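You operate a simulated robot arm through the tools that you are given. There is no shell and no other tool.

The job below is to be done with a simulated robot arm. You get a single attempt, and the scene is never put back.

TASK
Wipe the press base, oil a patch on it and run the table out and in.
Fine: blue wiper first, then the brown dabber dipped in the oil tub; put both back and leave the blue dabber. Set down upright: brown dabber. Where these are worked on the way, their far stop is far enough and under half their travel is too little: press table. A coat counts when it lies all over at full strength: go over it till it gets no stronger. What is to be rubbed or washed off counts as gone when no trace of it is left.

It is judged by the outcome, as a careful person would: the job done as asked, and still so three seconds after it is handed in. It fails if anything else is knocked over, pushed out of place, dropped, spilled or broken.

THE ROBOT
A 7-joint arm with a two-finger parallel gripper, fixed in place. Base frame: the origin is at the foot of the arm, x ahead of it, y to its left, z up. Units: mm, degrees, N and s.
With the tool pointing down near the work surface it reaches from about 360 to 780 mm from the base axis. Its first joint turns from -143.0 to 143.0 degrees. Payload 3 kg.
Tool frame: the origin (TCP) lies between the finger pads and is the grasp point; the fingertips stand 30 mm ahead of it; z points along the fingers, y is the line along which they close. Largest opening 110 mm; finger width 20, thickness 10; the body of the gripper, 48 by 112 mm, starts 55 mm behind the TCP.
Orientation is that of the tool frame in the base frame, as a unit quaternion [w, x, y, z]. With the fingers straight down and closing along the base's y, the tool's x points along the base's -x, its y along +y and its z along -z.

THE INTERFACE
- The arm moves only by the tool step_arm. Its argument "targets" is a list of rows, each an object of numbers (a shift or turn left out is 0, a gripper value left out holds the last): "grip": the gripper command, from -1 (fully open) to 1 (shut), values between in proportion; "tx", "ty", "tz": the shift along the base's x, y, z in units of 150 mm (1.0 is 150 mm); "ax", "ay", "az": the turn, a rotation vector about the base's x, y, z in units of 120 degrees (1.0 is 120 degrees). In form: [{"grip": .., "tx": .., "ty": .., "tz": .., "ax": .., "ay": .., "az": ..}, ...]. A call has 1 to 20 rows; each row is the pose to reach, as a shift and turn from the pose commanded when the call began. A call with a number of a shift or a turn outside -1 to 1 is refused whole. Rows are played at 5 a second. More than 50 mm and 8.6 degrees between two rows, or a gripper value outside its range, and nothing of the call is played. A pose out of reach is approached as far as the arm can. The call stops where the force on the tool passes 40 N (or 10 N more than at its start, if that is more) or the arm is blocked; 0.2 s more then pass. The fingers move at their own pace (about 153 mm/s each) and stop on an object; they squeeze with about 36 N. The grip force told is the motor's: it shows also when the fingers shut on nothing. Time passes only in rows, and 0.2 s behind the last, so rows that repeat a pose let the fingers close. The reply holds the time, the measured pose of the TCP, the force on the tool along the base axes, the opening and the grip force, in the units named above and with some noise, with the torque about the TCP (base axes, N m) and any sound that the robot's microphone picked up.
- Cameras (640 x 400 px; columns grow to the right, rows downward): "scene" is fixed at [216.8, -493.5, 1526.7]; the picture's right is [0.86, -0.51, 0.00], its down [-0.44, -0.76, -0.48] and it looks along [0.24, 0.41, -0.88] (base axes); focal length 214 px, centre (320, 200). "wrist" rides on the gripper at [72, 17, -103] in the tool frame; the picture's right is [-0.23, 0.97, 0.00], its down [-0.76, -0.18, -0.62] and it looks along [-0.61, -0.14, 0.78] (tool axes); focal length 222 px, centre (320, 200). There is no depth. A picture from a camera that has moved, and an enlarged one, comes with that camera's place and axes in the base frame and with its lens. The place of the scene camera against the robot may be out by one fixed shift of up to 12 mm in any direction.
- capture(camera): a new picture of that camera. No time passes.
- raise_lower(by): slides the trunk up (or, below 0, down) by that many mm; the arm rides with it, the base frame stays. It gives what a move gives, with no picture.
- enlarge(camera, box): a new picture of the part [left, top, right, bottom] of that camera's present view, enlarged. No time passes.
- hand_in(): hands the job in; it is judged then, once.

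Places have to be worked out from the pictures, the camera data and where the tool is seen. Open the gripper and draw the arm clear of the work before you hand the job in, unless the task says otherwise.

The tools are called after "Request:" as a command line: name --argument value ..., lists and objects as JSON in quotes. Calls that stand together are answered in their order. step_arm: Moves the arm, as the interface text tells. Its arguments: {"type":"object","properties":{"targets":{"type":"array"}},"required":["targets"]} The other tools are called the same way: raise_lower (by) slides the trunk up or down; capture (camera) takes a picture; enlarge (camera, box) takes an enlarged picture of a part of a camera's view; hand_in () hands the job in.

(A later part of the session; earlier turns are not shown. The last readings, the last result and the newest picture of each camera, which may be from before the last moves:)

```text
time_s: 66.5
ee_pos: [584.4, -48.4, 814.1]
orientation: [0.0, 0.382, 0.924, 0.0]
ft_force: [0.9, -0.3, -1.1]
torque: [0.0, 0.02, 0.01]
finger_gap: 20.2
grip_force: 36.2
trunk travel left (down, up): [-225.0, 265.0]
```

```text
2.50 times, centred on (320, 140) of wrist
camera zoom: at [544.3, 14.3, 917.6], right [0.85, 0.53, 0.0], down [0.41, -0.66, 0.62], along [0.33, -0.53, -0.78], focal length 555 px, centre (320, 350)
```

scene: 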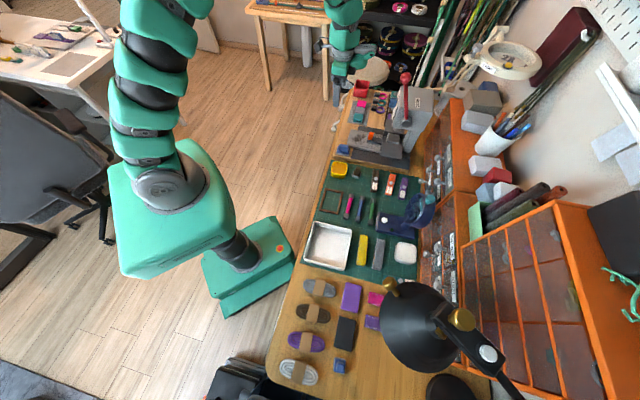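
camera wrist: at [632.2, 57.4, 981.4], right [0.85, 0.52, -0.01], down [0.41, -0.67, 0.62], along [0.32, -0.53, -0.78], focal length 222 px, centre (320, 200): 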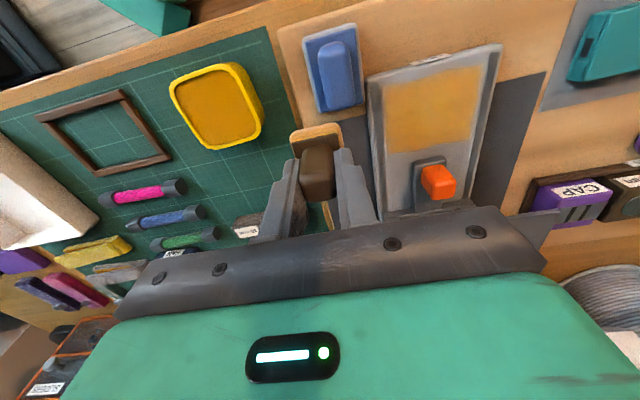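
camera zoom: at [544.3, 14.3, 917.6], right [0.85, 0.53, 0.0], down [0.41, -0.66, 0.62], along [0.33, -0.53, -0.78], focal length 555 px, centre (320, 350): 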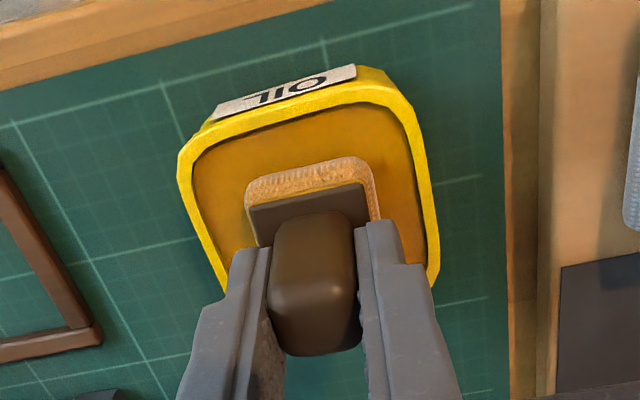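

No contact yet; the dabber has slid up about 3 mm in the grip. I'll go a bit lower.

Request:
step_arm --targets '[{"tz": -0.01}, {"tz": -0.018}, {"tz": -0.018}]'

Request:
enlarge --camera "wrist" --box '[220, 60, 420, 220]'

```text
time_s: 67.3
ee_pos: [584.4, -47.2, 814.4]
orientation: [0.002, 0.382, 0.924, 0.001]
ft_force: [2.7, 0.1, 29.7]
torque: [0.19, 0.16, 0.0]
finger_gap: 20.0
grip_force: 35.5
trunk travel left (down, up): [-225.0, 265.0]
```

```text
2.50 times, centred on (320, 140) of wrist
camera zoom: at [543.6, 14.3, 916.7], right [0.85, 0.53, 0.0], down [0.41, -0.66, 0.63], along [0.33, -0.53, -0.78], focal length 555 px, centre (320, 350)
```

zoom: 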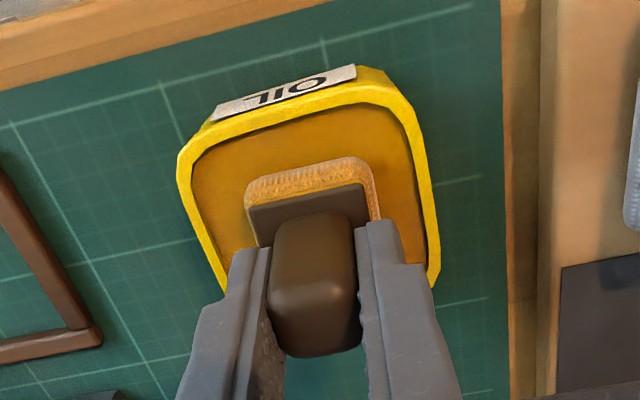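

Contact again; the pad is recharged. I'll ease off, hold a moment and lift out.

Request:
step_arm --targets '[{"tz": 0.012}, {"tz": 0.014}, {"tz": 0.014}, {"tz": 0.1}, {"tz": 0.25}, {"tz": 0.45}, {"tz": 0.47}, {"tx": 0.18, "ty": 0.1, "tz": 0.47}, {"tx": 0.36, "ty": 0.2, "tz": 0.47}, {"tx": 0.54, "ty": 0.31, "tz": 0.47}, {"tx": 0.721, "ty": 0.41, "tz": 0.47}, {"tx": 0.85, "ty": 0.57, "tz": 0.47}, {"tx": 0.93, "ty": 0.64, "tz": 0.47}, {"tx": 0.93, "ty": 0.64, "tz": 0.47}]'

Request:
enlarge --camera "wrist" --box '[240, 40, 440, 220]'

```text
time_s: 70.3
ee_pos: [723.7, 48.4, 880.5]
orientation: [0.0, 0.383, 0.924, -0.001]
ft_force: [0.0, -0.4, 0.2]
torque: [0.0, -0.04, 0.01]
finger_gap: 20.0
grip_force: 36.4
trunk travel left (down, up): [-225.0, 265.0]
```

```text
2.22 times, centred on (340, 130) of wrist
camera zoom: at [684.3, 109.6, 984.5], right [0.85, 0.53, 0.0], down [0.41, -0.66, 0.62], along [0.33, -0.53, -0.78], focal length 494 px, centre (276, 356)
```

zoom: 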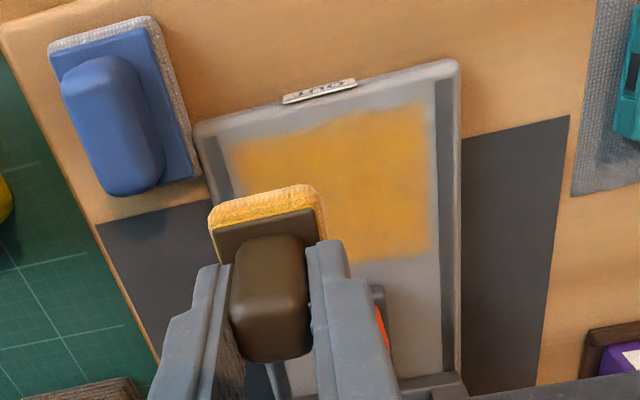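

The pad is bright with oil again. I'll lower at the near-left corner of the patch.

Request:
step_arm --targets '[{"tx": -0.019, "ty": -0.019, "tz": -0.15}, {"tx": -0.019, "ty": -0.019, "tz": -0.3}, {"tx": -0.019, "ty": -0.019, "tz": -0.39}, {"tx": -0.019, "ty": -0.019, "tz": -0.413}, {"tx": -0.019, "ty": -0.019, "tz": -0.423}, {"tx": -0.019, "ty": -0.019, "tz": -0.423}]'

```text
time_s: 71.7
ee_pos: [720.9, 44.7, 819.9]
orientation: [0.0, 0.383, 0.924, 0.0]
ft_force: [0.4, 0.1, -0.1]
torque: [-0.01, 0.0, 0.0]
finger_gap: 20.1
grip_force: 36.0
trunk travel left (down, up): [-225.0, 265.0]
```

Not quite touching. I'll go down in 1 mm steps.

Request:
step_arm --targets '[{"tz": -0.007}, {"tz": -0.014}, {"tz": -0.02}, {"tz": -0.02}]'

```text
time_s: 72.7
ee_pos: [720.7, 46.1, 816.7]
orientation: [0.002, 0.382, 0.924, 0.001]
ft_force: [0.0, -0.9, 15.9]
torque: [0.11, 0.12, -0.02]
finger_gap: 20.1
grip_force: 36.5
trunk travel left (down, up): [-225.0, 265.0]
```

Good contact at 16 N. I'll run the full set of lanes again, with the far lane at q≈513.

Request:
step_arm --targets '[{"tz": 0.002}, {"tx": 0.066, "ty": 0.066, "tz": 0.002}, {"tx": 0.132, "ty": 0.132, "tz": 0.002}, {"tx": 0.198, "ty": 0.198, "tz": 0.002}, {"tx": 0.264, "ty": 0.264, "tz": 0.002}, {"tx": 0.321, "ty": 0.207, "tz": 0.002}, {"tx": 0.255, "ty": 0.141, "tz": 0.002}, {"tx": 0.189, "ty": 0.075, "tz": 0.002}, {"tx": 0.123, "ty": 0.009, "tz": 0.002}, {"tx": 0.057, "ty": -0.057, "tz": 0.002}, {"tx": 0.113, "ty": -0.113, "tz": 0.002}, {"tx": 0.179, "ty": -0.047, "tz": 0.002}, {"tx": 0.245, "ty": 0.019, "tz": 0.002}, {"tx": 0.311, "ty": 0.085, "tz": 0.002}, {"tx": 0.377, "ty": 0.151, "tz": 0.002}, {"tx": 0.429, "ty": 0.099, "tz": 0.002}, {"tx": 0.363, "ty": 0.033, "tz": 0.002}, {"tx": 0.297, "ty": -0.033, "tz": 0.002}, {"tx": 0.231, "ty": -0.099, "tz": 0.002}, {"tx": 0.165, "ty": -0.165, "tz": 0.002}]'

Request:
enlarge --camera "wrist" --box '[220, 0, 440, 220]'

Request:
enlarge --camera "scene" --box '[345, 115, 400, 165]'

```text
time_s: 76.9
ee_pos: [745.8, 18.9, 815.9]
orientation: [0.001, 0.382, 0.924, -0.001]
ft_force: [-1.0, -0.3, 7.4]
torque: [-0.06, -0.11, 0.0]
finger_gap: 20.0
grip_force: 35.7
trunk travel left (down, up): [-225.0, 265.0]
```

```text
1.82 times, centred on (330, 110) of wrist
camera zoom: at [705.6, 81.7, 919.7], right [0.85, 0.53, 0.0], down [0.41, -0.66, 0.62], along [0.33, -0.53, -0.78], focal length 404 px, centre (302, 364)
```

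zoom: 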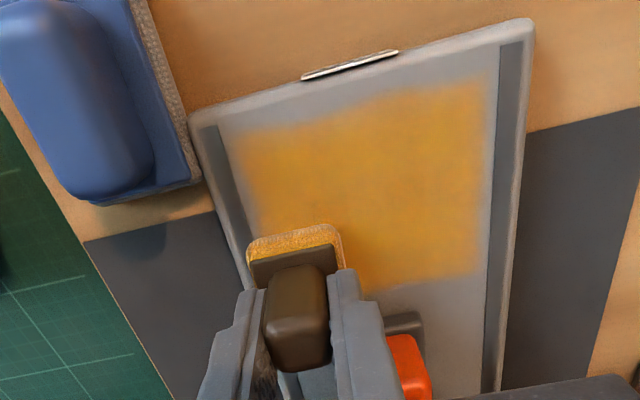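

```text
8.00 times, centred on (372, 140) of scene
camera zoom: at [216.8, -493.5, 1526.7], right [0.86, -0.51, 0.0], down [-0.44, -0.76, -0.48], along [0.24, 0.41, -0.88], focal length 1716 px, centre (-100, 680)
```

zoom: 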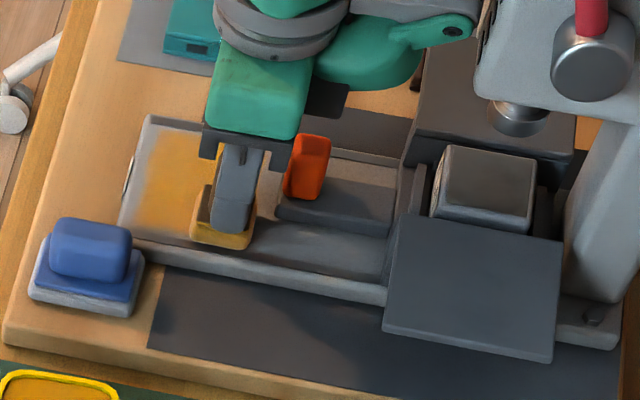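

The colour matches the previous pass, so it looks saturated. For even strength at the edges I'll do one more cross pass with lanes running in and out, up to q≈516.

Request:
step_arm --targets '[{"tx": 0.0094, "ty": -0.0189, "tz": -0.003}, {"tx": -0.0896, "ty": 0.0801, "tz": -0.003}, {"tx": -0.1838, "ty": 0.1744, "tz": -0.003}, {"tx": -0.132, "ty": 0.2263, "tz": -0.003}, {"tx": -0.0377, "ty": 0.132, "tz": -0.003}, {"tx": 0.0613, "ty": 0.033, "tz": -0.003}, {"tx": 0.1131, "ty": 0.0849, "tz": -0.003}, {"tx": 0.0141, "ty": 0.1838, "tz": -0.003}, {"tx": -0.0801, "ty": 0.2781, "tz": -0.003}, {"tx": -0.0283, "ty": 0.33, "tz": -0.003}, {"tx": 0.066, "ty": 0.2357, "tz": -0.003}, {"tx": 0.165, "ty": 0.1367, "tz": -0.003}, {"tx": 0.2168, "ty": 0.1886, "tz": -0.003}, {"tx": 0.1179, "ty": 0.2876, "tz": -0.003}, {"tx": 0.0236, "ty": 0.3818, "tz": -0.003}, {"tx": 0.0754, "ty": 0.4337, "tz": -0.003}, {"tx": 0.1697, "ty": 0.3394, "tz": -0.003}, {"tx": 0.2687, "ty": 0.2404, "tz": -0.003}, {"tx": 0.297, "ty": 0.2687, "tz": -0.003}, {"tx": 0.1037, "ty": 0.462, "tz": -0.003}]'

```text
time_s: 81.1
ee_pos: [760.4, 90.4, 816.6]
orientation: [0.0, 0.383, 0.924, 0.0]
ft_force: [-2.6, 1.0, 6.8]
torque: [0.02, 0.01, 0.02]
finger_gap: 20.3
grip_force: 36.1
trunk travel left (down, up): [-225.0, 265.0]
```

The cross pass is done. I'll lift clear and look at the whole patch from the side.

Request:
step_arm --targets '[{"tz": 0.1}, {"tz": 0.3}, {"tz": 0.42}, {"tx": -0.15, "ty": -0.16, "tz": 0.42}, {"tx": -0.3, "ty": -0.32, "tz": 0.42}, {"tx": -0.45, "ty": -0.48, "tz": 0.42}, {"tx": -0.6, "ty": -0.63, "tz": 0.42}, {"tx": -0.6, "ty": -0.63, "tz": 0.42}]'

Request:
enlarge --camera "wrist" --box '[340, 60, 500, 220]'

Request:
enlarge --camera "scene" --box '[345, 115, 400, 165]'

Request:
capture --camera "wrist"

```text
time_s: 82.9
ee_pos: [669.1, -5.9, 878.1]
orientation: [0.0, 0.382, 0.924, 0.0]
ft_force: [0.6, 1.3, -0.6]
torque: [-0.01, -0.02, -0.03]
finger_gap: 20.0
grip_force: 36.1
trunk travel left (down, up): [-225.0, 265.0]
```

```text
2.50 times, centred on (420, 140) of wrist
camera zoom: at [631.3, 56.1, 981.5], right [0.85, 0.53, 0.0], down [0.41, -0.66, 0.62], along [0.33, -0.53, -0.78], focal length 555 px, centre (70, 350)
```

zoom: 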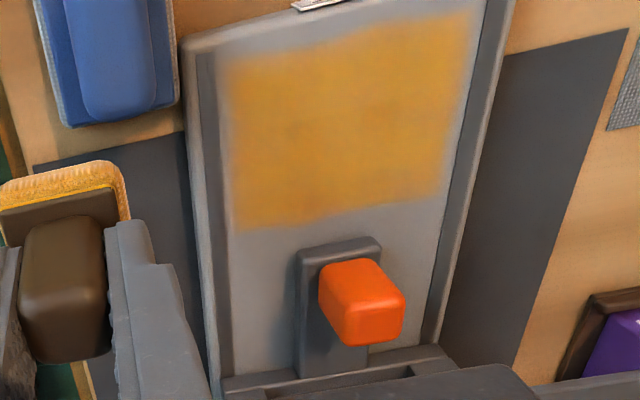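

```text
8.00 times, centred on (372, 140) of scene
camera zoom: at [216.8, -493.5, 1526.7], right [0.86, -0.51, 0.0], down [-0.44, -0.76, -0.48], along [0.24, 0.41, -0.88], focal length 1716 px, centre (-100, 680)
```

zoom: 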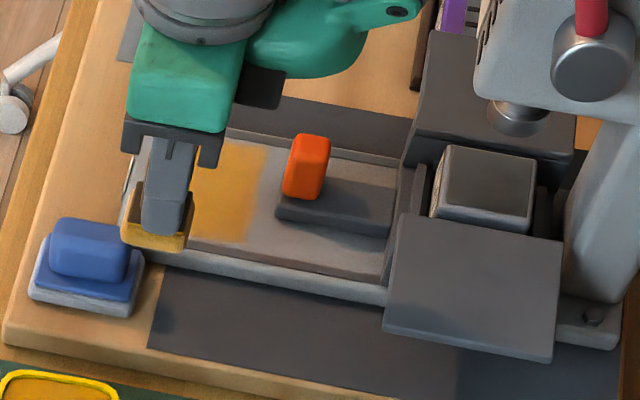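

```text
taken
camera wrist: at [631.3, 56.1, 981.5], right [0.85, 0.53, 0.0], down [0.41, -0.66, 0.62], along [0.33, -0.53, -0.78], focal length 222 px, centre (320, 200)
```

wrist: 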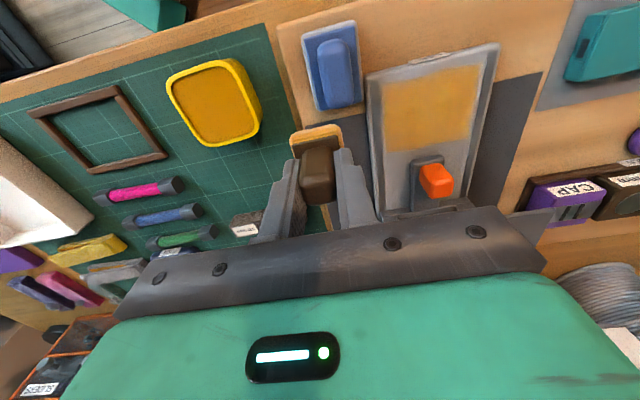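

The coat is unchanged in strength and extent, so it's at full strength. Now I'll take the brown dabber back to its place (p≈383, q≈526), turned about -5.5° to match how it stood.

Request:
step_arm --targets '[{"tx": -0.04, "ty": -0.16, "az": -0.012}, {"tx": -0.085, "ty": -0.32, "az": -0.024}, {"tx": -0.13, "ty": -0.48, "az": -0.036}, {"tx": -0.173, "ty": -0.635, "az": -0.046}, {"tx": -0.173, "ty": -0.635, "tz": -0.2, "az": -0.046}, {"tx": -0.173, "ty": -0.635, "tz": -0.4, "az": -0.046}, {"tx": -0.173, "ty": -0.635, "tz": -0.45, "az": -0.046}, {"tx": -0.173, "ty": -0.635, "tz": -0.45, "az": -0.046}]'

Request:
enlarge --camera "wrist" --box '[230, 80, 430, 220]'

Request:
enlarge --camera "scene" --box '[320, 145, 400, 205]'

```text
time_s: 84.7
ee_pos: [646.5, -99.4, 811.3]
orientation: [0.0, 0.426, 0.905, 0.0]
ft_force: [0.3, -0.5, -0.9]
torque: [-0.03, 0.01, 0.01]
finger_gap: 20.0
grip_force: 35.6
trunk travel left (down, up): [-225.0, 265.0]
```

```text
2.86 times, centred on (330, 150) of wrist
camera zoom: at [612.1, -33.7, 914.7], right [0.9, 0.44, 0.0], down [0.35, -0.7, 0.62], along [0.28, -0.56, -0.78], focal length 635 px, centre (291, 343)
```

zoom: 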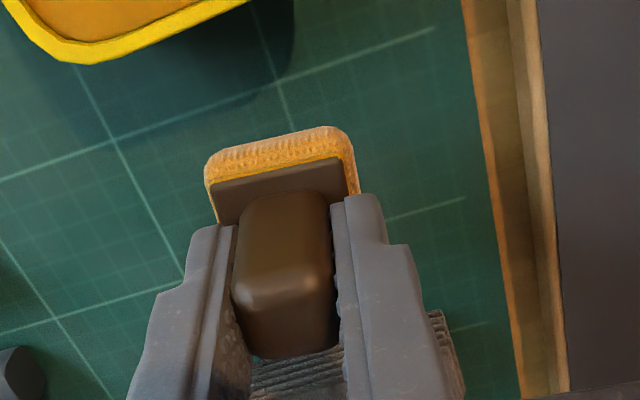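

```text
6.67 times, centred on (360, 175) of scene
camera zoom: at [216.8, -493.5, 1526.7], right [0.86, -0.51, 0.0], down [-0.44, -0.76, -0.48], along [0.24, 0.41, -0.88], focal length 1430 px, centre (53, 367)
```

zoom: 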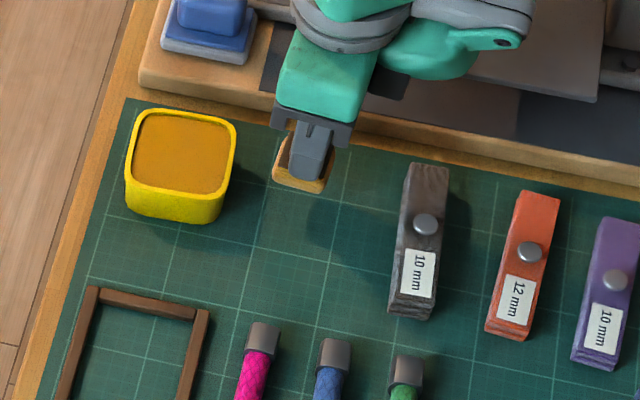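

The dabber is above its spot. I'll lower it to just above the mat and then probe for contact.

Request:
step_arm --targets '[{"tx": -0.011, "ty": -0.002, "tz": -0.08}, {"tx": -0.011, "ty": -0.002, "tz": -0.14}, {"tx": -0.011, "ty": -0.002, "tz": -0.165}, {"tx": -0.011, "ty": -0.002, "tz": -0.165}]'

Request:
enlarge --camera "scene" --box '[320, 145, 400, 205]'

```text
time_s: 85.7
ee_pos: [643.3, -100.1, 785.0]
orientation: [0.001, 0.426, 0.904, -0.001]
ft_force: [0.0, -0.3, 0.3]
torque: [0.02, 0.01, 0.03]
finger_gap: 19.8
grip_force: 35.9
trunk travel left (down, up): [-225.0, 265.0]
```

```text
6.67 times, centred on (360, 175) of scene
camera zoom: at [216.8, -493.5, 1526.7], right [0.86, -0.51, 0.0], down [-0.44, -0.76, -0.48], along [0.24, 0.41, -0.88], focal length 1430 px, centre (53, 367)
```

zoom: 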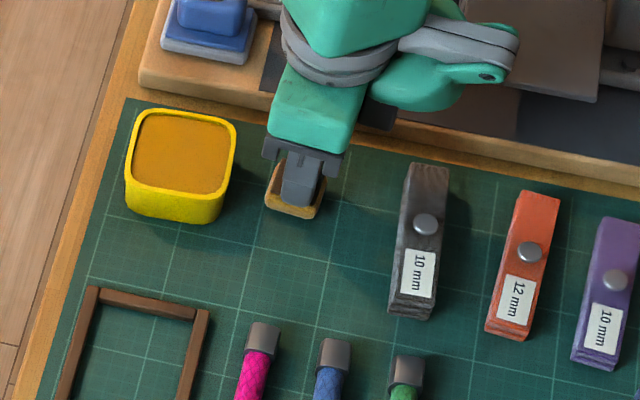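

It lines up with the original spot to within about 2 mm. I'll lower the last few millimetres to contact.

Request:
step_arm --targets '[{"tx": 0.002, "tz": -0.008}, {"tx": 0.005, "tz": -0.016}, {"tx": 0.005, "tz": -0.02}, {"tx": 0.005, "tz": -0.02}]'

```text
time_s: 86.7
ee_pos: [644.1, -101.1, 783.5]
orientation: [0.0, 0.427, 0.904, 0.0]
ft_force: [-1.2, -0.7, -0.9]
torque: [-0.01, -0.02, 0.04]
finger_gap: 20.2
grip_force: 36.3
trunk travel left (down, up): [-225.0, 265.0]
```

No contact yet, so I keep lowering in about 1 mm steps.

Request:
step_arm --targets '[{"tz": -0.008}, {"tz": -0.016}, {"tz": -0.02}, {"tz": -0.02}]'

```text
time_s: 87.7
ee_pos: [644.1, -101.2, 782.0]
orientation: [0.003, 0.427, 0.904, 0.002]
ft_force: [4.0, -1.4, 22.6]
torque: [-0.06, -0.13, -0.02]
finger_gap: 20.0
grip_force: 35.9
trunk travel left (down, up): [-225.0, 265.0]
```

It's standing on the mat. I'll ease off 1.8 mm, open the fingers and lift straight up.

Request:
step_arm --targets '[{"tz": 0.01}, {"tz": 0.012, "grip": 0.5}, {"tz": 0.012, "grip": 0.1}, {"tz": 0.012, "grip": 0.05}, {"tz": 0.05}, {"tz": 0.15}, {"tz": 0.35}, {"tz": 0.55}, {"tz": 0.7}]'

Request:
capture --camera "wrist"

Request:
enlarge --camera "wrist" --box '[230, 60, 430, 220]'

Request:
enlarge --camera "scene" --box '[320, 145, 400, 205]'

```text
time_s: 89.7
ee_pos: [646.5, -100.6, 884.4]
orientation: [0.0, 0.427, 0.904, -0.001]
ft_force: [0.5, 0.8, -0.5]
torque: [0.03, 0.0, 0.02]
finger_gap: 52.1
grip_force: 0.1
trunk travel left (down, up): [-225.0, 265.0]
```

```text
taken
camera wrist: at [611.1, -34.4, 988.2], right [0.9, 0.44, 0.0], down [0.35, -0.7, 0.62], along [0.28, -0.56, -0.78], focal length 222 px, centre (320, 200)
```

wrist: 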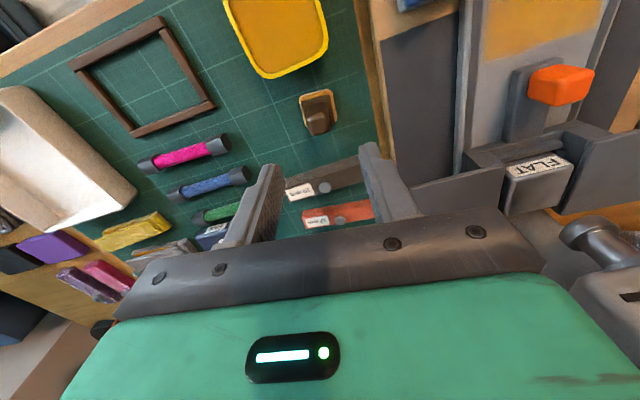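

```text
2.50 times, centred on (330, 140) of wrist
camera zoom: at [611.1, -34.4, 988.2], right [0.9, 0.44, 0.0], down [0.35, -0.7, 0.62], along [0.28, -0.56, -0.78], focal length 555 px, centre (295, 350)
```

zoom: 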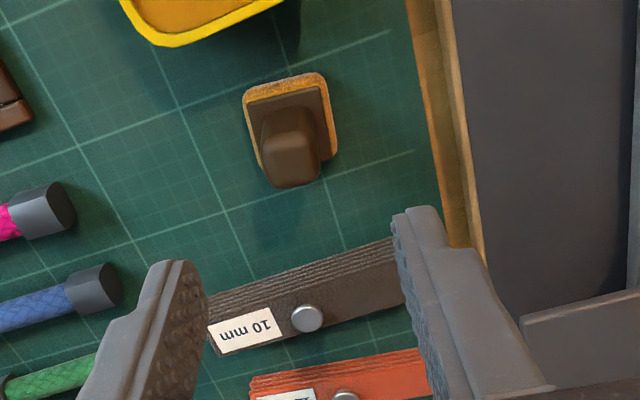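

```text
6.67 times, centred on (360, 175) of scene
camera zoom: at [216.8, -493.5, 1526.7], right [0.86, -0.51, 0.0], down [-0.44, -0.76, -0.48], along [0.24, 0.41, -0.88], focal length 1430 px, centre (53, 367)
```

zoom: 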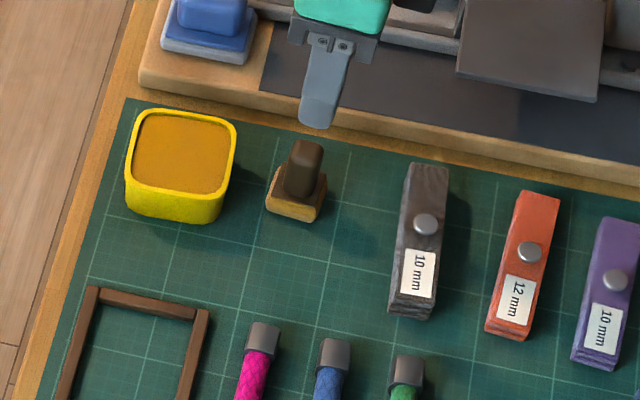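

The dabber stands upright on its old spot. Next is the table: an upright tool would hit the press head, so I'll approach the knob tilted 45°. First I move away and take out the small yaw.

Request:
step_arm --targets '[{"tx": 0.015, "ty": 0.2, "az": 0.012}, {"tx": 0.03, "ty": 0.4, "az": 0.023}, {"tx": 0.045, "ty": 0.6, "az": 0.035}, {"tx": 0.057, "ty": 0.811, "az": 0.046}, {"tx": 0.057, "ty": 0.811, "az": 0.046}]'

```text
time_s: 90.9
ee_pos: [651.4, 21.4, 883.3]
orientation: [0.001, 0.382, 0.924, 0.0]
ft_force: [0.0, 0.1, 0.1]
torque: [-0.01, -0.01, 0.03]
finger_gap: 52.2
grip_force: 0.0
trunk travel left (down, up): [-225.0, 265.0]
```

Now I tilt the tool 45° forward while moving in front of the press, and look at the knob.

Request:
step_arm --targets '[{"tx": 0.05, "ty": 0.085, "tz": 0.05, "ax": -0.04, "ay": -0.04}, {"tx": 0.1, "ty": 0.17, "tz": 0.1, "ax": -0.08, "ay": -0.08}, {"tx": 0.15, "ty": 0.255, "tz": 0.1, "ax": -0.12, "ay": -0.12}, {"tx": 0.2, "ty": 0.34, "tz": 0.1, "ax": -0.16, "ay": -0.16}, {"tx": 0.25, "ty": 0.425, "tz": 0.1, "ax": -0.2, "ay": -0.2}, {"tx": 0.3, "ty": 0.51, "tz": 0.1, "ax": -0.235, "ay": -0.235}, {"tx": 0.33, "ty": 0.566, "tz": 0.1, "ax": -0.265, "ay": -0.265}, {"tx": 0.33, "ty": 0.566, "tz": 0.1, "ax": -0.265, "ay": -0.265}]'

Request:
capture --camera "wrist"

Request:
enlarge --camera "wrist" --box '[240, 60, 420, 220]'

Request:
enlarge --camera "scene" --box '[320, 50, 440, 160]'

```text
time_s: 92.7
ee_pos: [701.6, 106.8, 898.2]
orientation: [0.354, 0.354, 0.853, -0.147]
ft_force: [-1.0, -0.1, 0.0]
torque: [0.01, -0.03, 0.02]
finger_gap: 52.1
grip_force: 0.0
trunk travel left (down, up): [-225.0, 265.0]
```

```text
taken
camera wrist: at [625.6, 205.0, 921.2], right [0.8, 0.58, 0.16], down [-0.06, -0.19, 0.98], along [0.59, -0.79, -0.12], focal length 222 px, centre (320, 200)
```

wrist: 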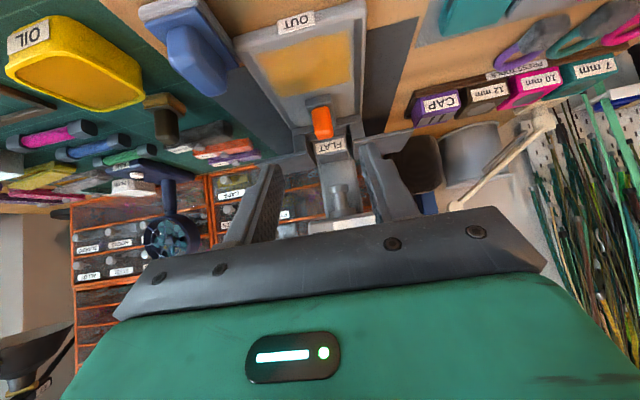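

```text
2.50 times, centred on (330, 140) of wrist
camera zoom: at [625.6, 205.0, 921.2], right [0.8, 0.58, 0.16], down [-0.06, -0.19, 0.98], along [0.59, -0.79, -0.12], focal length 555 px, centre (295, 350)
```

zoom: 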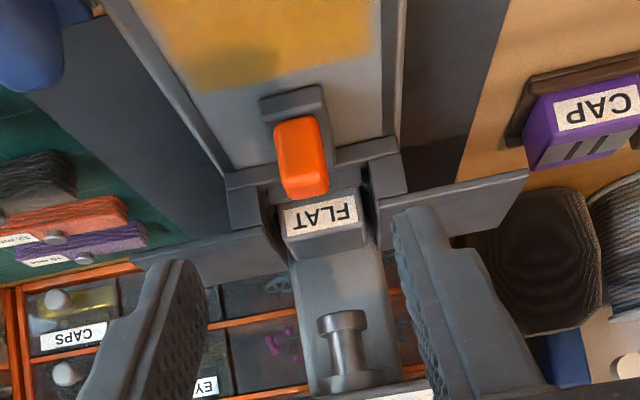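

```text
3.64 times, centred on (380, 105) of scene
camera zoom: at [216.8, -493.5, 1526.7], right [0.86, -0.51, 0.0], down [-0.44, -0.76, -0.48], along [0.24, 0.41, -0.88], focal length 780 px, centre (102, 546)
```

zoom: 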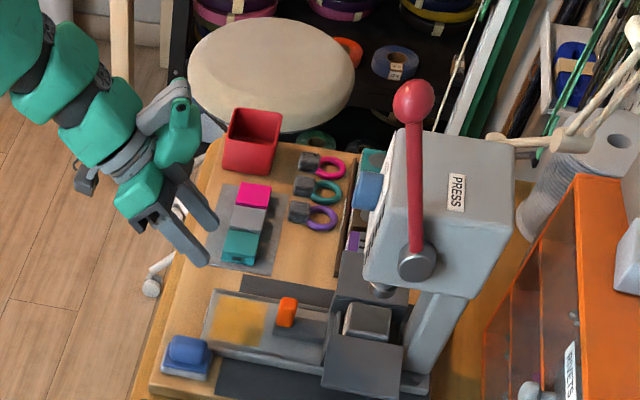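

From two views the knob stands at p≈570, q≈545–560, z≈775–817. I'll move to a point about 65 mm back along the tool axis, lined up with it.

Request:
step_arm --targets '[{"tx": 0.11, "ty": -0.115, "tz": -0.094}, {"tx": 0.22, "ty": -0.23, "tz": -0.187}, {"tx": 0.329, "ty": -0.344, "tz": -0.281}, {"tx": 0.329, "ty": -0.344, "tz": -0.281}]'

Request:
capture --camera "wrist"

Request:
enlarge --camera "wrist" --box '[240, 60, 420, 220]'

Request:
enlarge --camera "scene" --box '[330, 60, 430, 160]'

```text
time_s: 93.7
ee_pos: [750.9, 55.4, 857.6]
orientation: [0.354, 0.353, 0.854, -0.146]
ft_force: [-0.1, 0.5, -0.6]
torque: [-0.03, -0.02, 0.0]
finger_gap: 52.3
grip_force: 0.1
trunk travel left (down, up): [-225.0, 265.0]
```

```text
taken
camera wrist: at [674.4, 153.3, 879.9], right [0.8, 0.58, 0.16], down [-0.06, -0.19, 0.98], along [0.6, -0.79, -0.12], focal length 222 px, centre (320, 200)
```

wrist: 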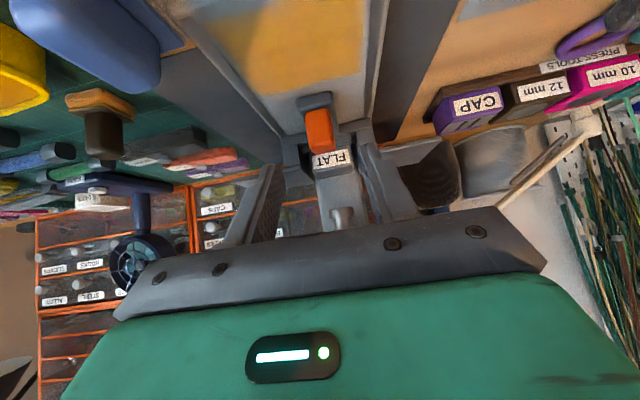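

```text
2.50 times, centred on (330, 140) of wrist
camera zoom: at [674.4, 153.3, 879.9], right [0.8, 0.58, 0.16], down [-0.06, -0.19, 0.98], along [0.6, -0.79, -0.12], focal length 555 px, centre (295, 350)
```

zoom: 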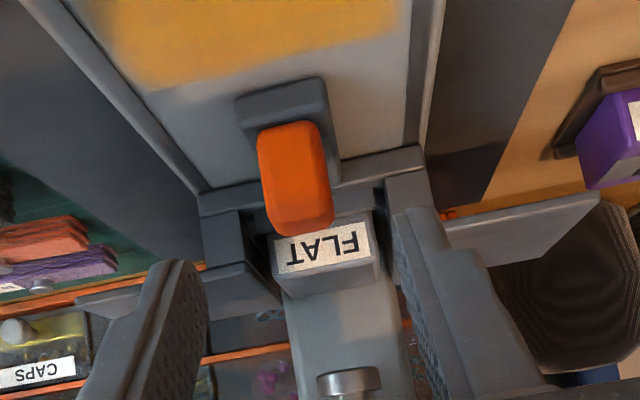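

```text
4.00 times, centred on (380, 110) of scene
camera zoom: at [216.8, -493.5, 1526.7], right [0.86, -0.51, 0.0], down [-0.44, -0.76, -0.48], along [0.24, 0.41, -0.88], focal length 858 px, centre (80, 560)
```

zoom: 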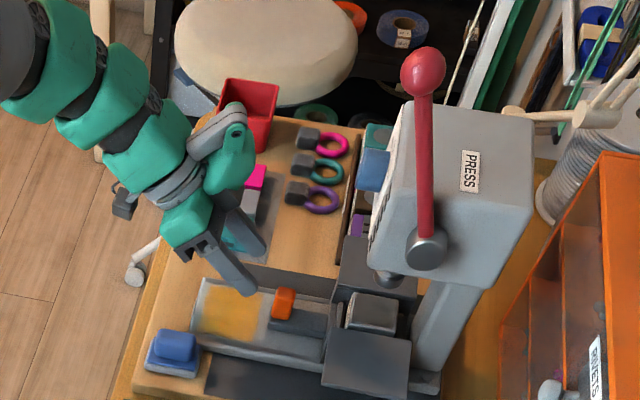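

The knob sits at p 558–580, in line with the tool, and z≈782–817. I'll advance along the tool axis so the fingertips straddle it.

Request:
step_arm --targets '[{"tx": 0.07, "ty": -0.072, "tz": -0.104}, {"tx": 0.14, "ty": -0.144, "tz": -0.208}, {"tx": 0.19, "ty": -0.195, "tz": -0.282}, {"tx": 0.219, "ty": -0.224, "tz": -0.324}, {"tx": 0.219, "ty": -0.224, "tz": -0.324}]'

Request:
capture --camera "wrist"

Request:
enlarge --camera "wrist" --box '[240, 60, 420, 220]'

Request:
enlarge --camera "scene" --box '[340, 90, 420, 160]'

```text
time_s: 94.9
ee_pos: [784.1, 21.9, 809.0]
orientation: [0.353, 0.353, 0.854, -0.147]
ft_force: [0.6, -0.6, -0.3]
torque: [-0.02, 0.01, -0.03]
finger_gap: 52.3
grip_force: 0.1
trunk travel left (down, up): [-225.0, 265.0]
```

```text
taken
camera wrist: at [708.7, 120.7, 831.2], right [0.8, 0.58, 0.16], down [-0.06, -0.19, 0.98], along [0.6, -0.79, -0.12], focal length 222 px, centre (320, 200)
```

wrist: 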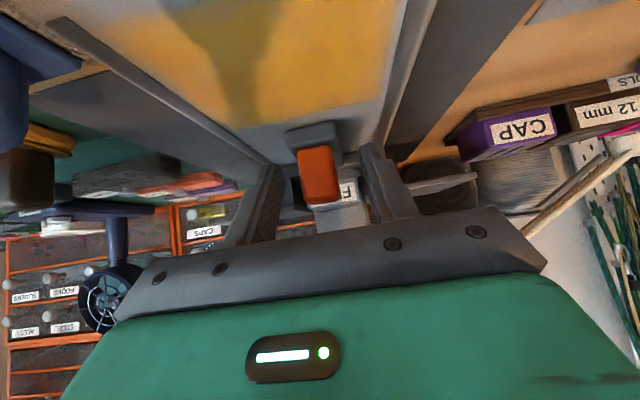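

```text
2.50 times, centred on (330, 140) of wrist
camera zoom: at [708.7, 120.7, 831.2], right [0.8, 0.58, 0.16], down [-0.06, -0.19, 0.98], along [0.6, -0.79, -0.12], focal length 555 px, centre (295, 350)
```

zoom: 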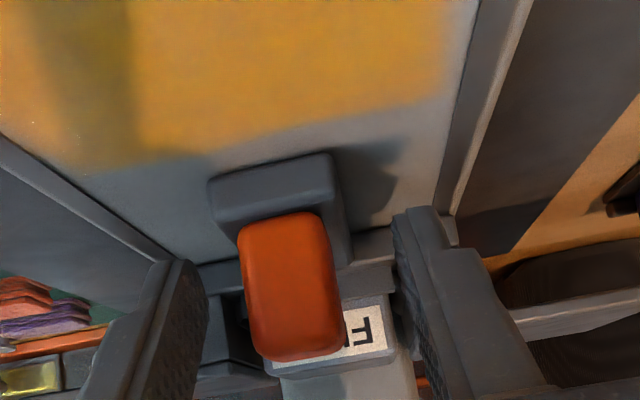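

```text
5.71 times, centred on (380, 125) of scene
camera zoom: at [216.8, -493.5, 1526.7], right [0.86, -0.51, 0.0], down [-0.44, -0.76, -0.48], along [0.24, 0.41, -0.88], focal length 1226 px, centre (-23, 629)
```

zoom: 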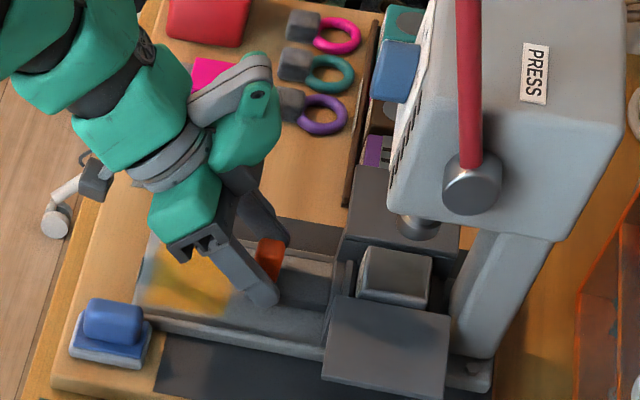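

The fingers are on either side of the knob with no contact. I'll close on it.

Request:
step_arm --targets '[{"grip": 0.35}, {"grip": 0.6}, {"grip": 1.0}, {"grip": 1.0}, {"grip": 1.0}]'

Request:
enlarge --camera "wrist" --box '[240, 60, 420, 220]'

```text
time_s: 96.1
ee_pos: [785.1, 21.9, 809.3]
orientation: [0.354, 0.353, 0.854, -0.147]
ft_force: [-5.1, -3.2, -1.2]
torque: [-0.11, 0.12, -0.01]
finger_gap: 31.7
grip_force: 44.8
trunk travel left (down, up): [-225.0, 265.0]
```

```text
2.50 times, centred on (330, 140) of wrist
camera zoom: at [708.4, 120.4, 831.2], right [0.8, 0.58, 0.16], down [-0.06, -0.19, 0.98], along [0.59, -0.79, -0.12], focal length 555 px, centre (295, 350)
```

zoom: 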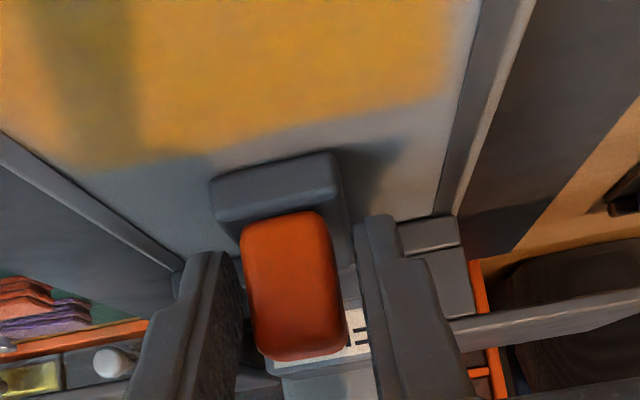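

The gap stopped at 31.7 mm, which is the mount's width rather than the knob's (about 22). I'll open, raise 10 mm and close on the knob itself.

Request:
step_arm --targets '[{"grip": 0.05}, {"grip": 0.05}, {"tz": 0.035, "grip": 0.05}, {"tz": 0.067, "grip": 0.05}, {"tz": 0.067, "grip": 0.35}, {"tz": 0.067, "grip": 0.6}, {"tz": 0.067, "grip": 1.0}, {"tz": 0.067, "grip": 1.0}, {"tz": 0.067, "grip": 1.0}]'

Request:
enlarge --camera "wrist" --box '[240, 60, 420, 220]'

Request:
enlarge --camera "scene" --box '[355, 110, 405, 150]'

```text
time_s: 98.1
ee_pos: [784.3, 22.1, 820.2]
orientation: [0.354, 0.353, 0.854, -0.146]
ft_force: [3.3, 2.0, 2.1]
torque: [0.17, -0.02, -0.13]
finger_gap: 22.1
grip_force: 45.2
trunk travel left (down, up): [-225.0, 265.0]
```

```text
2.50 times, centred on (330, 140) of wrist
camera zoom: at [708.4, 120.2, 840.8], right [0.8, 0.58, 0.16], down [-0.06, -0.19, 0.98], along [0.6, -0.79, -0.12], focal length 555 px, centre (295, 350)
```

zoom: 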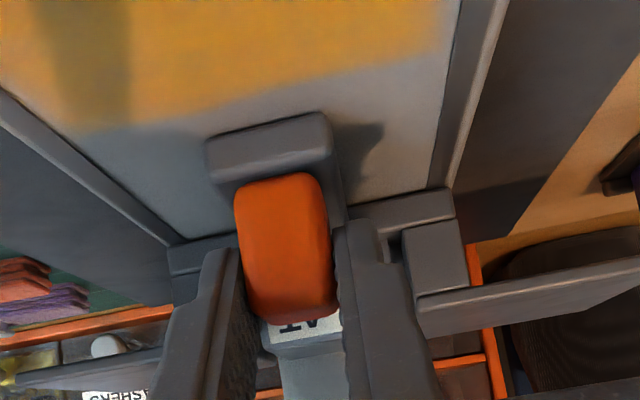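

```text
10.00 times, centred on (380, 130) of scene
camera zoom: at [216.8, -493.5, 1526.7], right [0.86, -0.51, 0.0], down [-0.44, -0.76, -0.48], along [0.24, 0.41, -0.88], focal length 2145 px, centre (-280, 900)
```

zoom: 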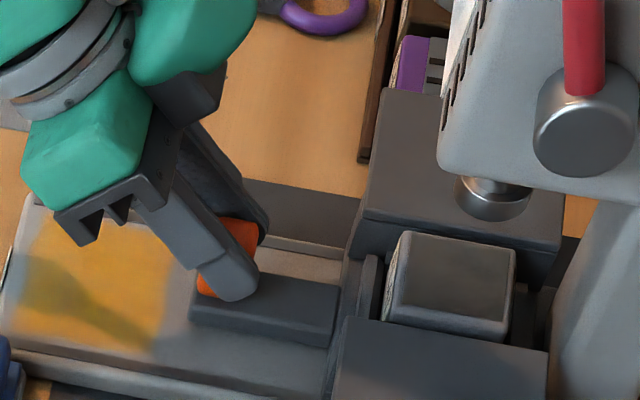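

The knob is held (22 mm). I'll pull the table outward 20 mm and watch the force.

Request:
step_arm --targets '[{"tx": -0.0236, "ty": 0.0236}, {"tx": -0.0471, "ty": 0.0471}, {"tx": -0.0707, "ty": 0.0707}, {"tx": -0.0943, "ty": 0.0943}, {"tx": -0.0943, "ty": 0.0943}]'

Request:
enlarge --camera "scene" --box '[345, 110, 405, 160]'

```text
time_s: 99.3
ee_pos: [771.3, 35.0, 819.5]
orientation: [0.353, 0.353, 0.854, -0.147]
ft_force: [7.6, 6.2, 7.1]
torque: [-0.43, -0.63, -0.08]
finger_gap: 21.9
grip_force: 44.9
trunk travel left (down, up): [-225.0, 265.0]
```

```text
8.00 times, centred on (375, 135) of scene
camera zoom: at [216.8, -493.5, 1526.7], right [0.86, -0.51, 0.0], down [-0.44, -0.76, -0.48], along [0.24, 0.41, -0.88], focal length 1716 px, centre (-120, 720)
```

zoom: 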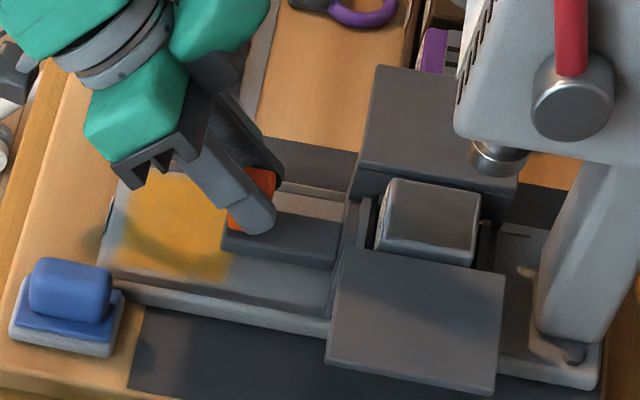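

The whole table (die block and wings) is following. There's some sideways load, so the slide runs a degree or two off my axis. I'll keep pulling with a small correction.

Request:
step_arm --targets '[{"tx": -0.0241, "ty": 0.0324, "tz": 0.002}, {"tx": -0.0516, "ty": 0.0616, "tz": 0.003}, {"tx": -0.079, "ty": 0.0907, "tz": 0.003}, {"tx": -0.1065, "ty": 0.1198, "tz": 0.003}, {"tx": -0.1339, "ty": 0.149, "tz": 0.003}, {"tx": -0.1339, "ty": 0.149, "tz": 0.003}]'

Request:
enlarge --camera "scene" --box '[345, 110, 405, 160]'

```text
time_s: 100.7
ee_pos: [749.9, 56.6, 817.7]
orientation: [0.353, 0.353, 0.854, -0.147]
ft_force: [-7.1, -7.1, -11.7]
torque: [0.44, -0.09, 0.21]
finger_gap: 22.0
grip_force: 45.0
trunk travel left (down, up): [-225.0, 265.0]
```

```text
8.00 times, centred on (375, 135) of scene
camera zoom: at [216.8, -493.5, 1526.7], right [0.86, -0.51, 0.0], down [-0.44, -0.76, -0.48], along [0.24, 0.41, -0.88], focal length 1716 px, centre (-120, 720)
```

zoom: 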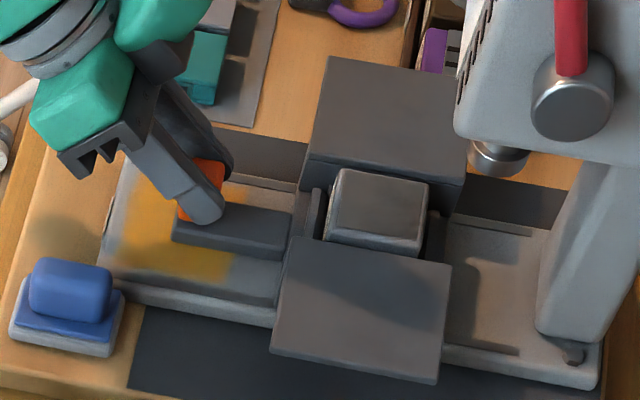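

It has run 50 mm out and moves freely. I'll take out the small over-correction and pull another 30 mm.

Request:
step_arm --targets '[{"tx": -0.0321, "ty": 0.0245, "tz": -0.004}, {"tx": -0.0603, "ty": 0.0528, "tz": -0.005}, {"tx": -0.0886, "ty": 0.0811, "tz": -0.005}, {"tx": -0.1169, "ty": 0.1094, "tz": -0.005}, {"tx": -0.1452, "ty": 0.1377, "tz": -0.005}, {"tx": -0.1452, "ty": 0.1377, "tz": -0.005}]'

Request:
enlarge --camera "scene" --box '[345, 110, 405, 160]'

```text
time_s: 102.1
ee_pos: [728.5, 78.0, 818.7]
orientation: [0.352, 0.354, 0.854, -0.147]
ft_force: [-13.9, -13.4, -16.5]
torque: [-0.55, -0.74, 0.08]
finger_gap: 21.9
grip_force: 44.4
trunk travel left (down, up): [-225.0, 265.0]
```

```text
8.00 times, centred on (375, 135) of scene
camera zoom: at [216.8, -493.5, 1526.7], right [0.86, -0.51, 0.0], down [-0.44, -0.76, -0.48], along [0.24, 0.41, -0.88], focal length 1716 px, centre (-120, 720)
```

zoom: 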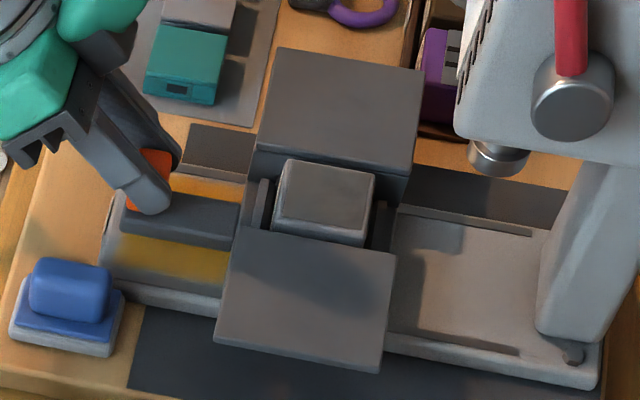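

About 80 mm out, with the mount nearly at the OUT label. Some side and vertical load has built up, so I'll relieve it and go on in small steps to find the stop.

Request:
step_arm --targets '[{"tx": -0.0075, "ty": -0.0075, "tz": -0.008}, {"tx": -0.0264, "ty": 0.0113, "tz": -0.008}, {"tx": -0.0453, "ty": 0.0302, "tz": -0.008}, {"tx": -0.0453, "ty": 0.0302, "tz": -0.008}]'

Request:
enlarge --camera "scene" --box '[345, 110, 405, 160]'

```text
time_s: 103.1
ee_pos: [723.1, 84.3, 820.1]
orientation: [0.355, 0.351, 0.854, -0.145]
ft_force: [6.5, 3.5, 4.2]
torque: [0.12, 0.36, -0.54]
finger_gap: 21.8
grip_force: 45.0
trunk travel left (down, up): [-225.0, 265.0]
```

```text
8.00 times, centred on (375, 135) of scene
camera zoom: at [216.8, -493.5, 1526.7], right [0.86, -0.51, 0.0], down [-0.44, -0.76, -0.48], along [0.24, 0.41, -0.88], focal length 1716 px, centre (-120, 720)
```

zoom: 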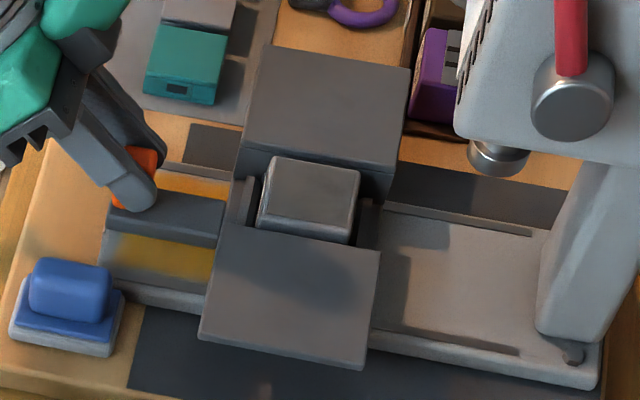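

88 mm out and still free. I'll continue in small steps.

Request:
step_arm --targets '[{"tx": -0.0165, "ty": 0.0212, "tz": 0.001}, {"tx": -0.0354, "ty": 0.0401, "tz": 0.001}, {"tx": -0.0354, "ty": 0.0401, "tz": 0.001}]'

Request:
enlarge --camera "scene" --box '[345, 110, 405, 160]'

```text
time_s: 103.9
ee_pos: [717.1, 90.3, 819.6]
orientation: [0.354, 0.353, 0.853, -0.147]
ft_force: [4.1, 0.6, 9.0]
torque: [-1.03, -0.88, -0.07]
finger_gap: 21.7
grip_force: 44.9
trunk travel left (down, up): [-225.0, 265.0]
```

```text
8.00 times, centred on (375, 135) of scene
camera zoom: at [216.8, -493.5, 1526.7], right [0.86, -0.51, 0.0], down [-0.44, -0.76, -0.48], along [0.24, 0.41, -0.88], focal length 1716 px, centre (-120, 720)
```

zoom: 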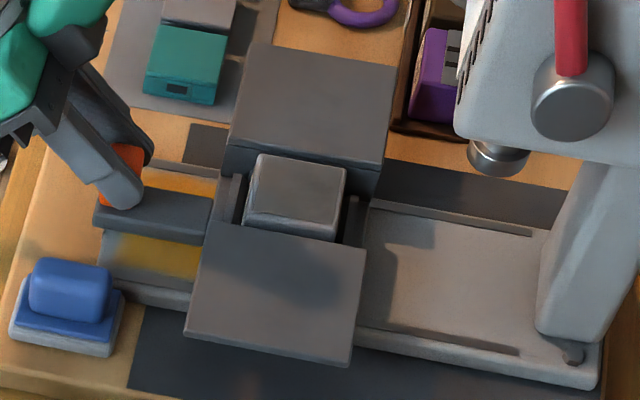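

97 mm out, still running free, and the wing is still well clear of the wiper. I'll continue gently.

Request:
step_arm --targets '[{"tx": -0.0189, "ty": 0.0189, "tz": 0.002}, {"tx": -0.0377, "ty": 0.0377, "tz": 0.002}, {"tx": -0.0377, "ty": 0.0377, "tz": 0.002}]'

Request:
enlarge --camera "scene" --box '[345, 110, 405, 160]'

```text
time_s: 104.7
ee_pos: [710.2, 96.0, 820.2]
orientation: [0.355, 0.352, 0.854, -0.146]
ft_force: [11.1, 11.4, 14.2]
torque: [-0.05, 0.02, -0.28]
finger_gap: 21.8
grip_force: 45.3
trunk travel left (down, up): [-225.0, 265.0]
```

```text
8.00 times, centred on (375, 135) of scene
camera zoom: at [216.8, -493.5, 1526.7], right [0.86, -0.51, 0.0], down [-0.44, -0.76, -0.48], along [0.24, 0.41, -0.88], focal length 1716 px, centre (-120, 720)
```

zoom: 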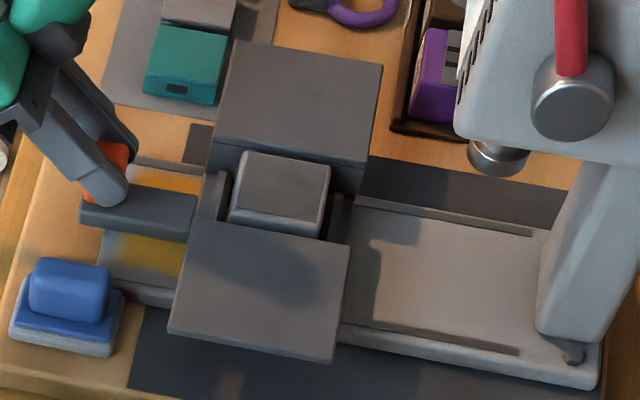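

105 mm out. I'll relieve the side load and take another 5 mm.

Request:
step_arm --targets '[{"tx": 0.0057, "ty": 0.0057, "tz": 0.006}, {"tx": -0.0061, "ty": 0.0175, "tz": 0.006}, {"tx": -0.0179, "ty": 0.0292, "tz": 0.006}, {"tx": -0.0179, "ty": 0.0292, "tz": 0.006}]'

Request:
enlarge --camera "scene" --box '[340, 115, 400, 165]'

```text
time_s: 105.7
ee_pos: [707.3, 97.7, 819.9]
orientation: [0.354, 0.353, 0.854, -0.147]
ft_force: [3.5, 2.5, 0.3]
torque: [-0.29, -0.62, 0.21]
finger_gap: 21.9
grip_force: 45.4
trunk travel left (down, up): [-225.0, 265.0]
```

```text
8.00 times, centred on (370, 140) of scene
camera zoom: at [216.8, -493.5, 1526.7], right [0.86, -0.51, 0.0], down [-0.44, -0.76, -0.48], along [0.24, 0.41, -0.88], focal length 1716 px, centre (-80, 680)
```

zoom: 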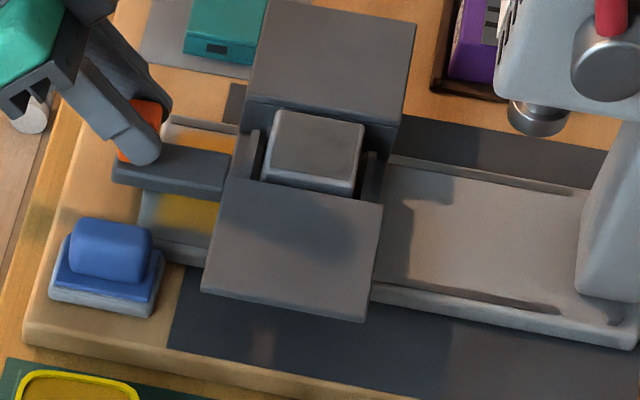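

109 mm out, with the wing still about 20 mm behind the wiper's handle. I'll feel for the far stop in small steps, keeping clear of the wiper.

Request:
step_arm --targets '[{"tx": -0.0118, "ty": 0.0118}, {"tx": -0.0236, "ty": 0.0236}, {"tx": -0.0236, "ty": 0.0236}]'

Request:
enlarge --camera "scene" --box '[340, 115, 400, 165]'

```text
time_s: 106.5
ee_pos: [704.2, 101.4, 819.0]
orientation: [0.353, 0.354, 0.853, -0.147]
ft_force: [-1.0, -2.4, 1.5]
torque: [0.67, 0.58, 0.09]
finger_gap: 21.9
grip_force: 45.3
trunk travel left (down, up): [-225.0, 265.0]
```

```text
8.00 times, centred on (370, 140) of scene
camera zoom: at [216.8, -493.5, 1526.7], right [0.86, -0.51, 0.0], down [-0.44, -0.76, -0.48], along [0.24, 0.41, -0.88], focal length 1716 px, centre (-80, 680)
```

zoom: 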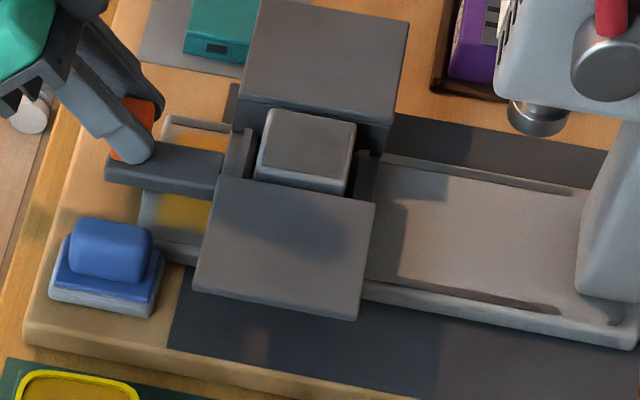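

114 mm, still free, and about 20 mm from the wiper. I'll try 4 mm more.

Request:
step_arm --targets '[{"tx": -0.0094, "ty": 0.0094}, {"tx": -0.0189, "ty": 0.0189}, {"tx": -0.0189, "ty": 0.0189}]'

Request:
enlarge --camera "scene" --box '[340, 115, 400, 165]'

Request:
capture --camera "wrist"

```text
time_s: 107.3
ee_pos: [701.7, 104.7, 818.4]
orientation: [0.353, 0.353, 0.854, -0.146]
ft_force: [-4.2, -4.2, -9.9]
torque: [-0.67, -0.99, 0.12]
finger_gap: 21.6
grip_force: 45.2
trunk travel left (down, up): [-225.0, 265.0]
```

```text
8.00 times, centred on (370, 140) of scene
camera zoom: at [216.8, -493.5, 1526.7], right [0.86, -0.51, 0.0], down [-0.44, -0.76, -0.48], along [0.24, 0.41, -0.88], focal length 1716 px, centre (-80, 680)
```

zoom: 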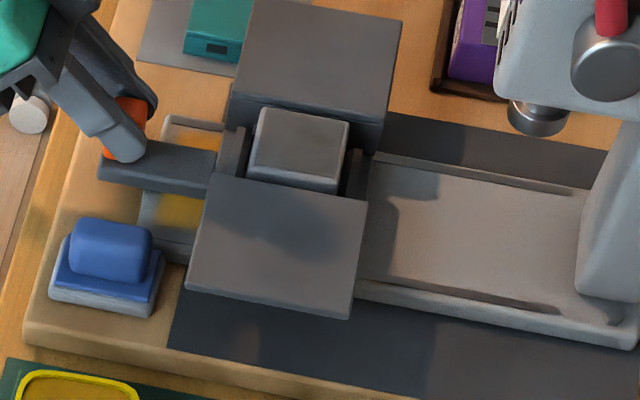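

```text
taken
camera wrist: at [625.4, 203.5, 841.0], right [0.8, 0.57, 0.16], down [-0.05, -0.19, 0.98], along [0.59, -0.79, -0.12], focal length 222 px, centre (320, 200)
```

wrist: 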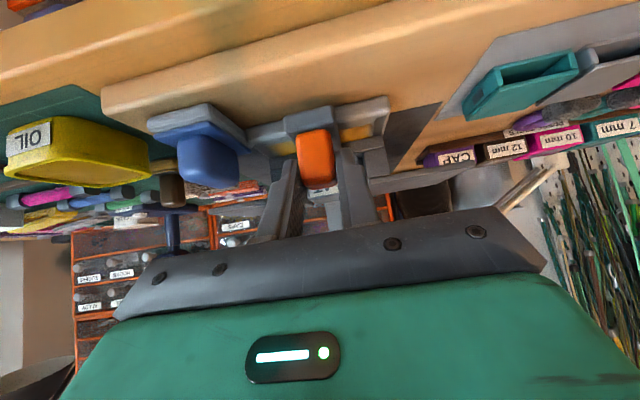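

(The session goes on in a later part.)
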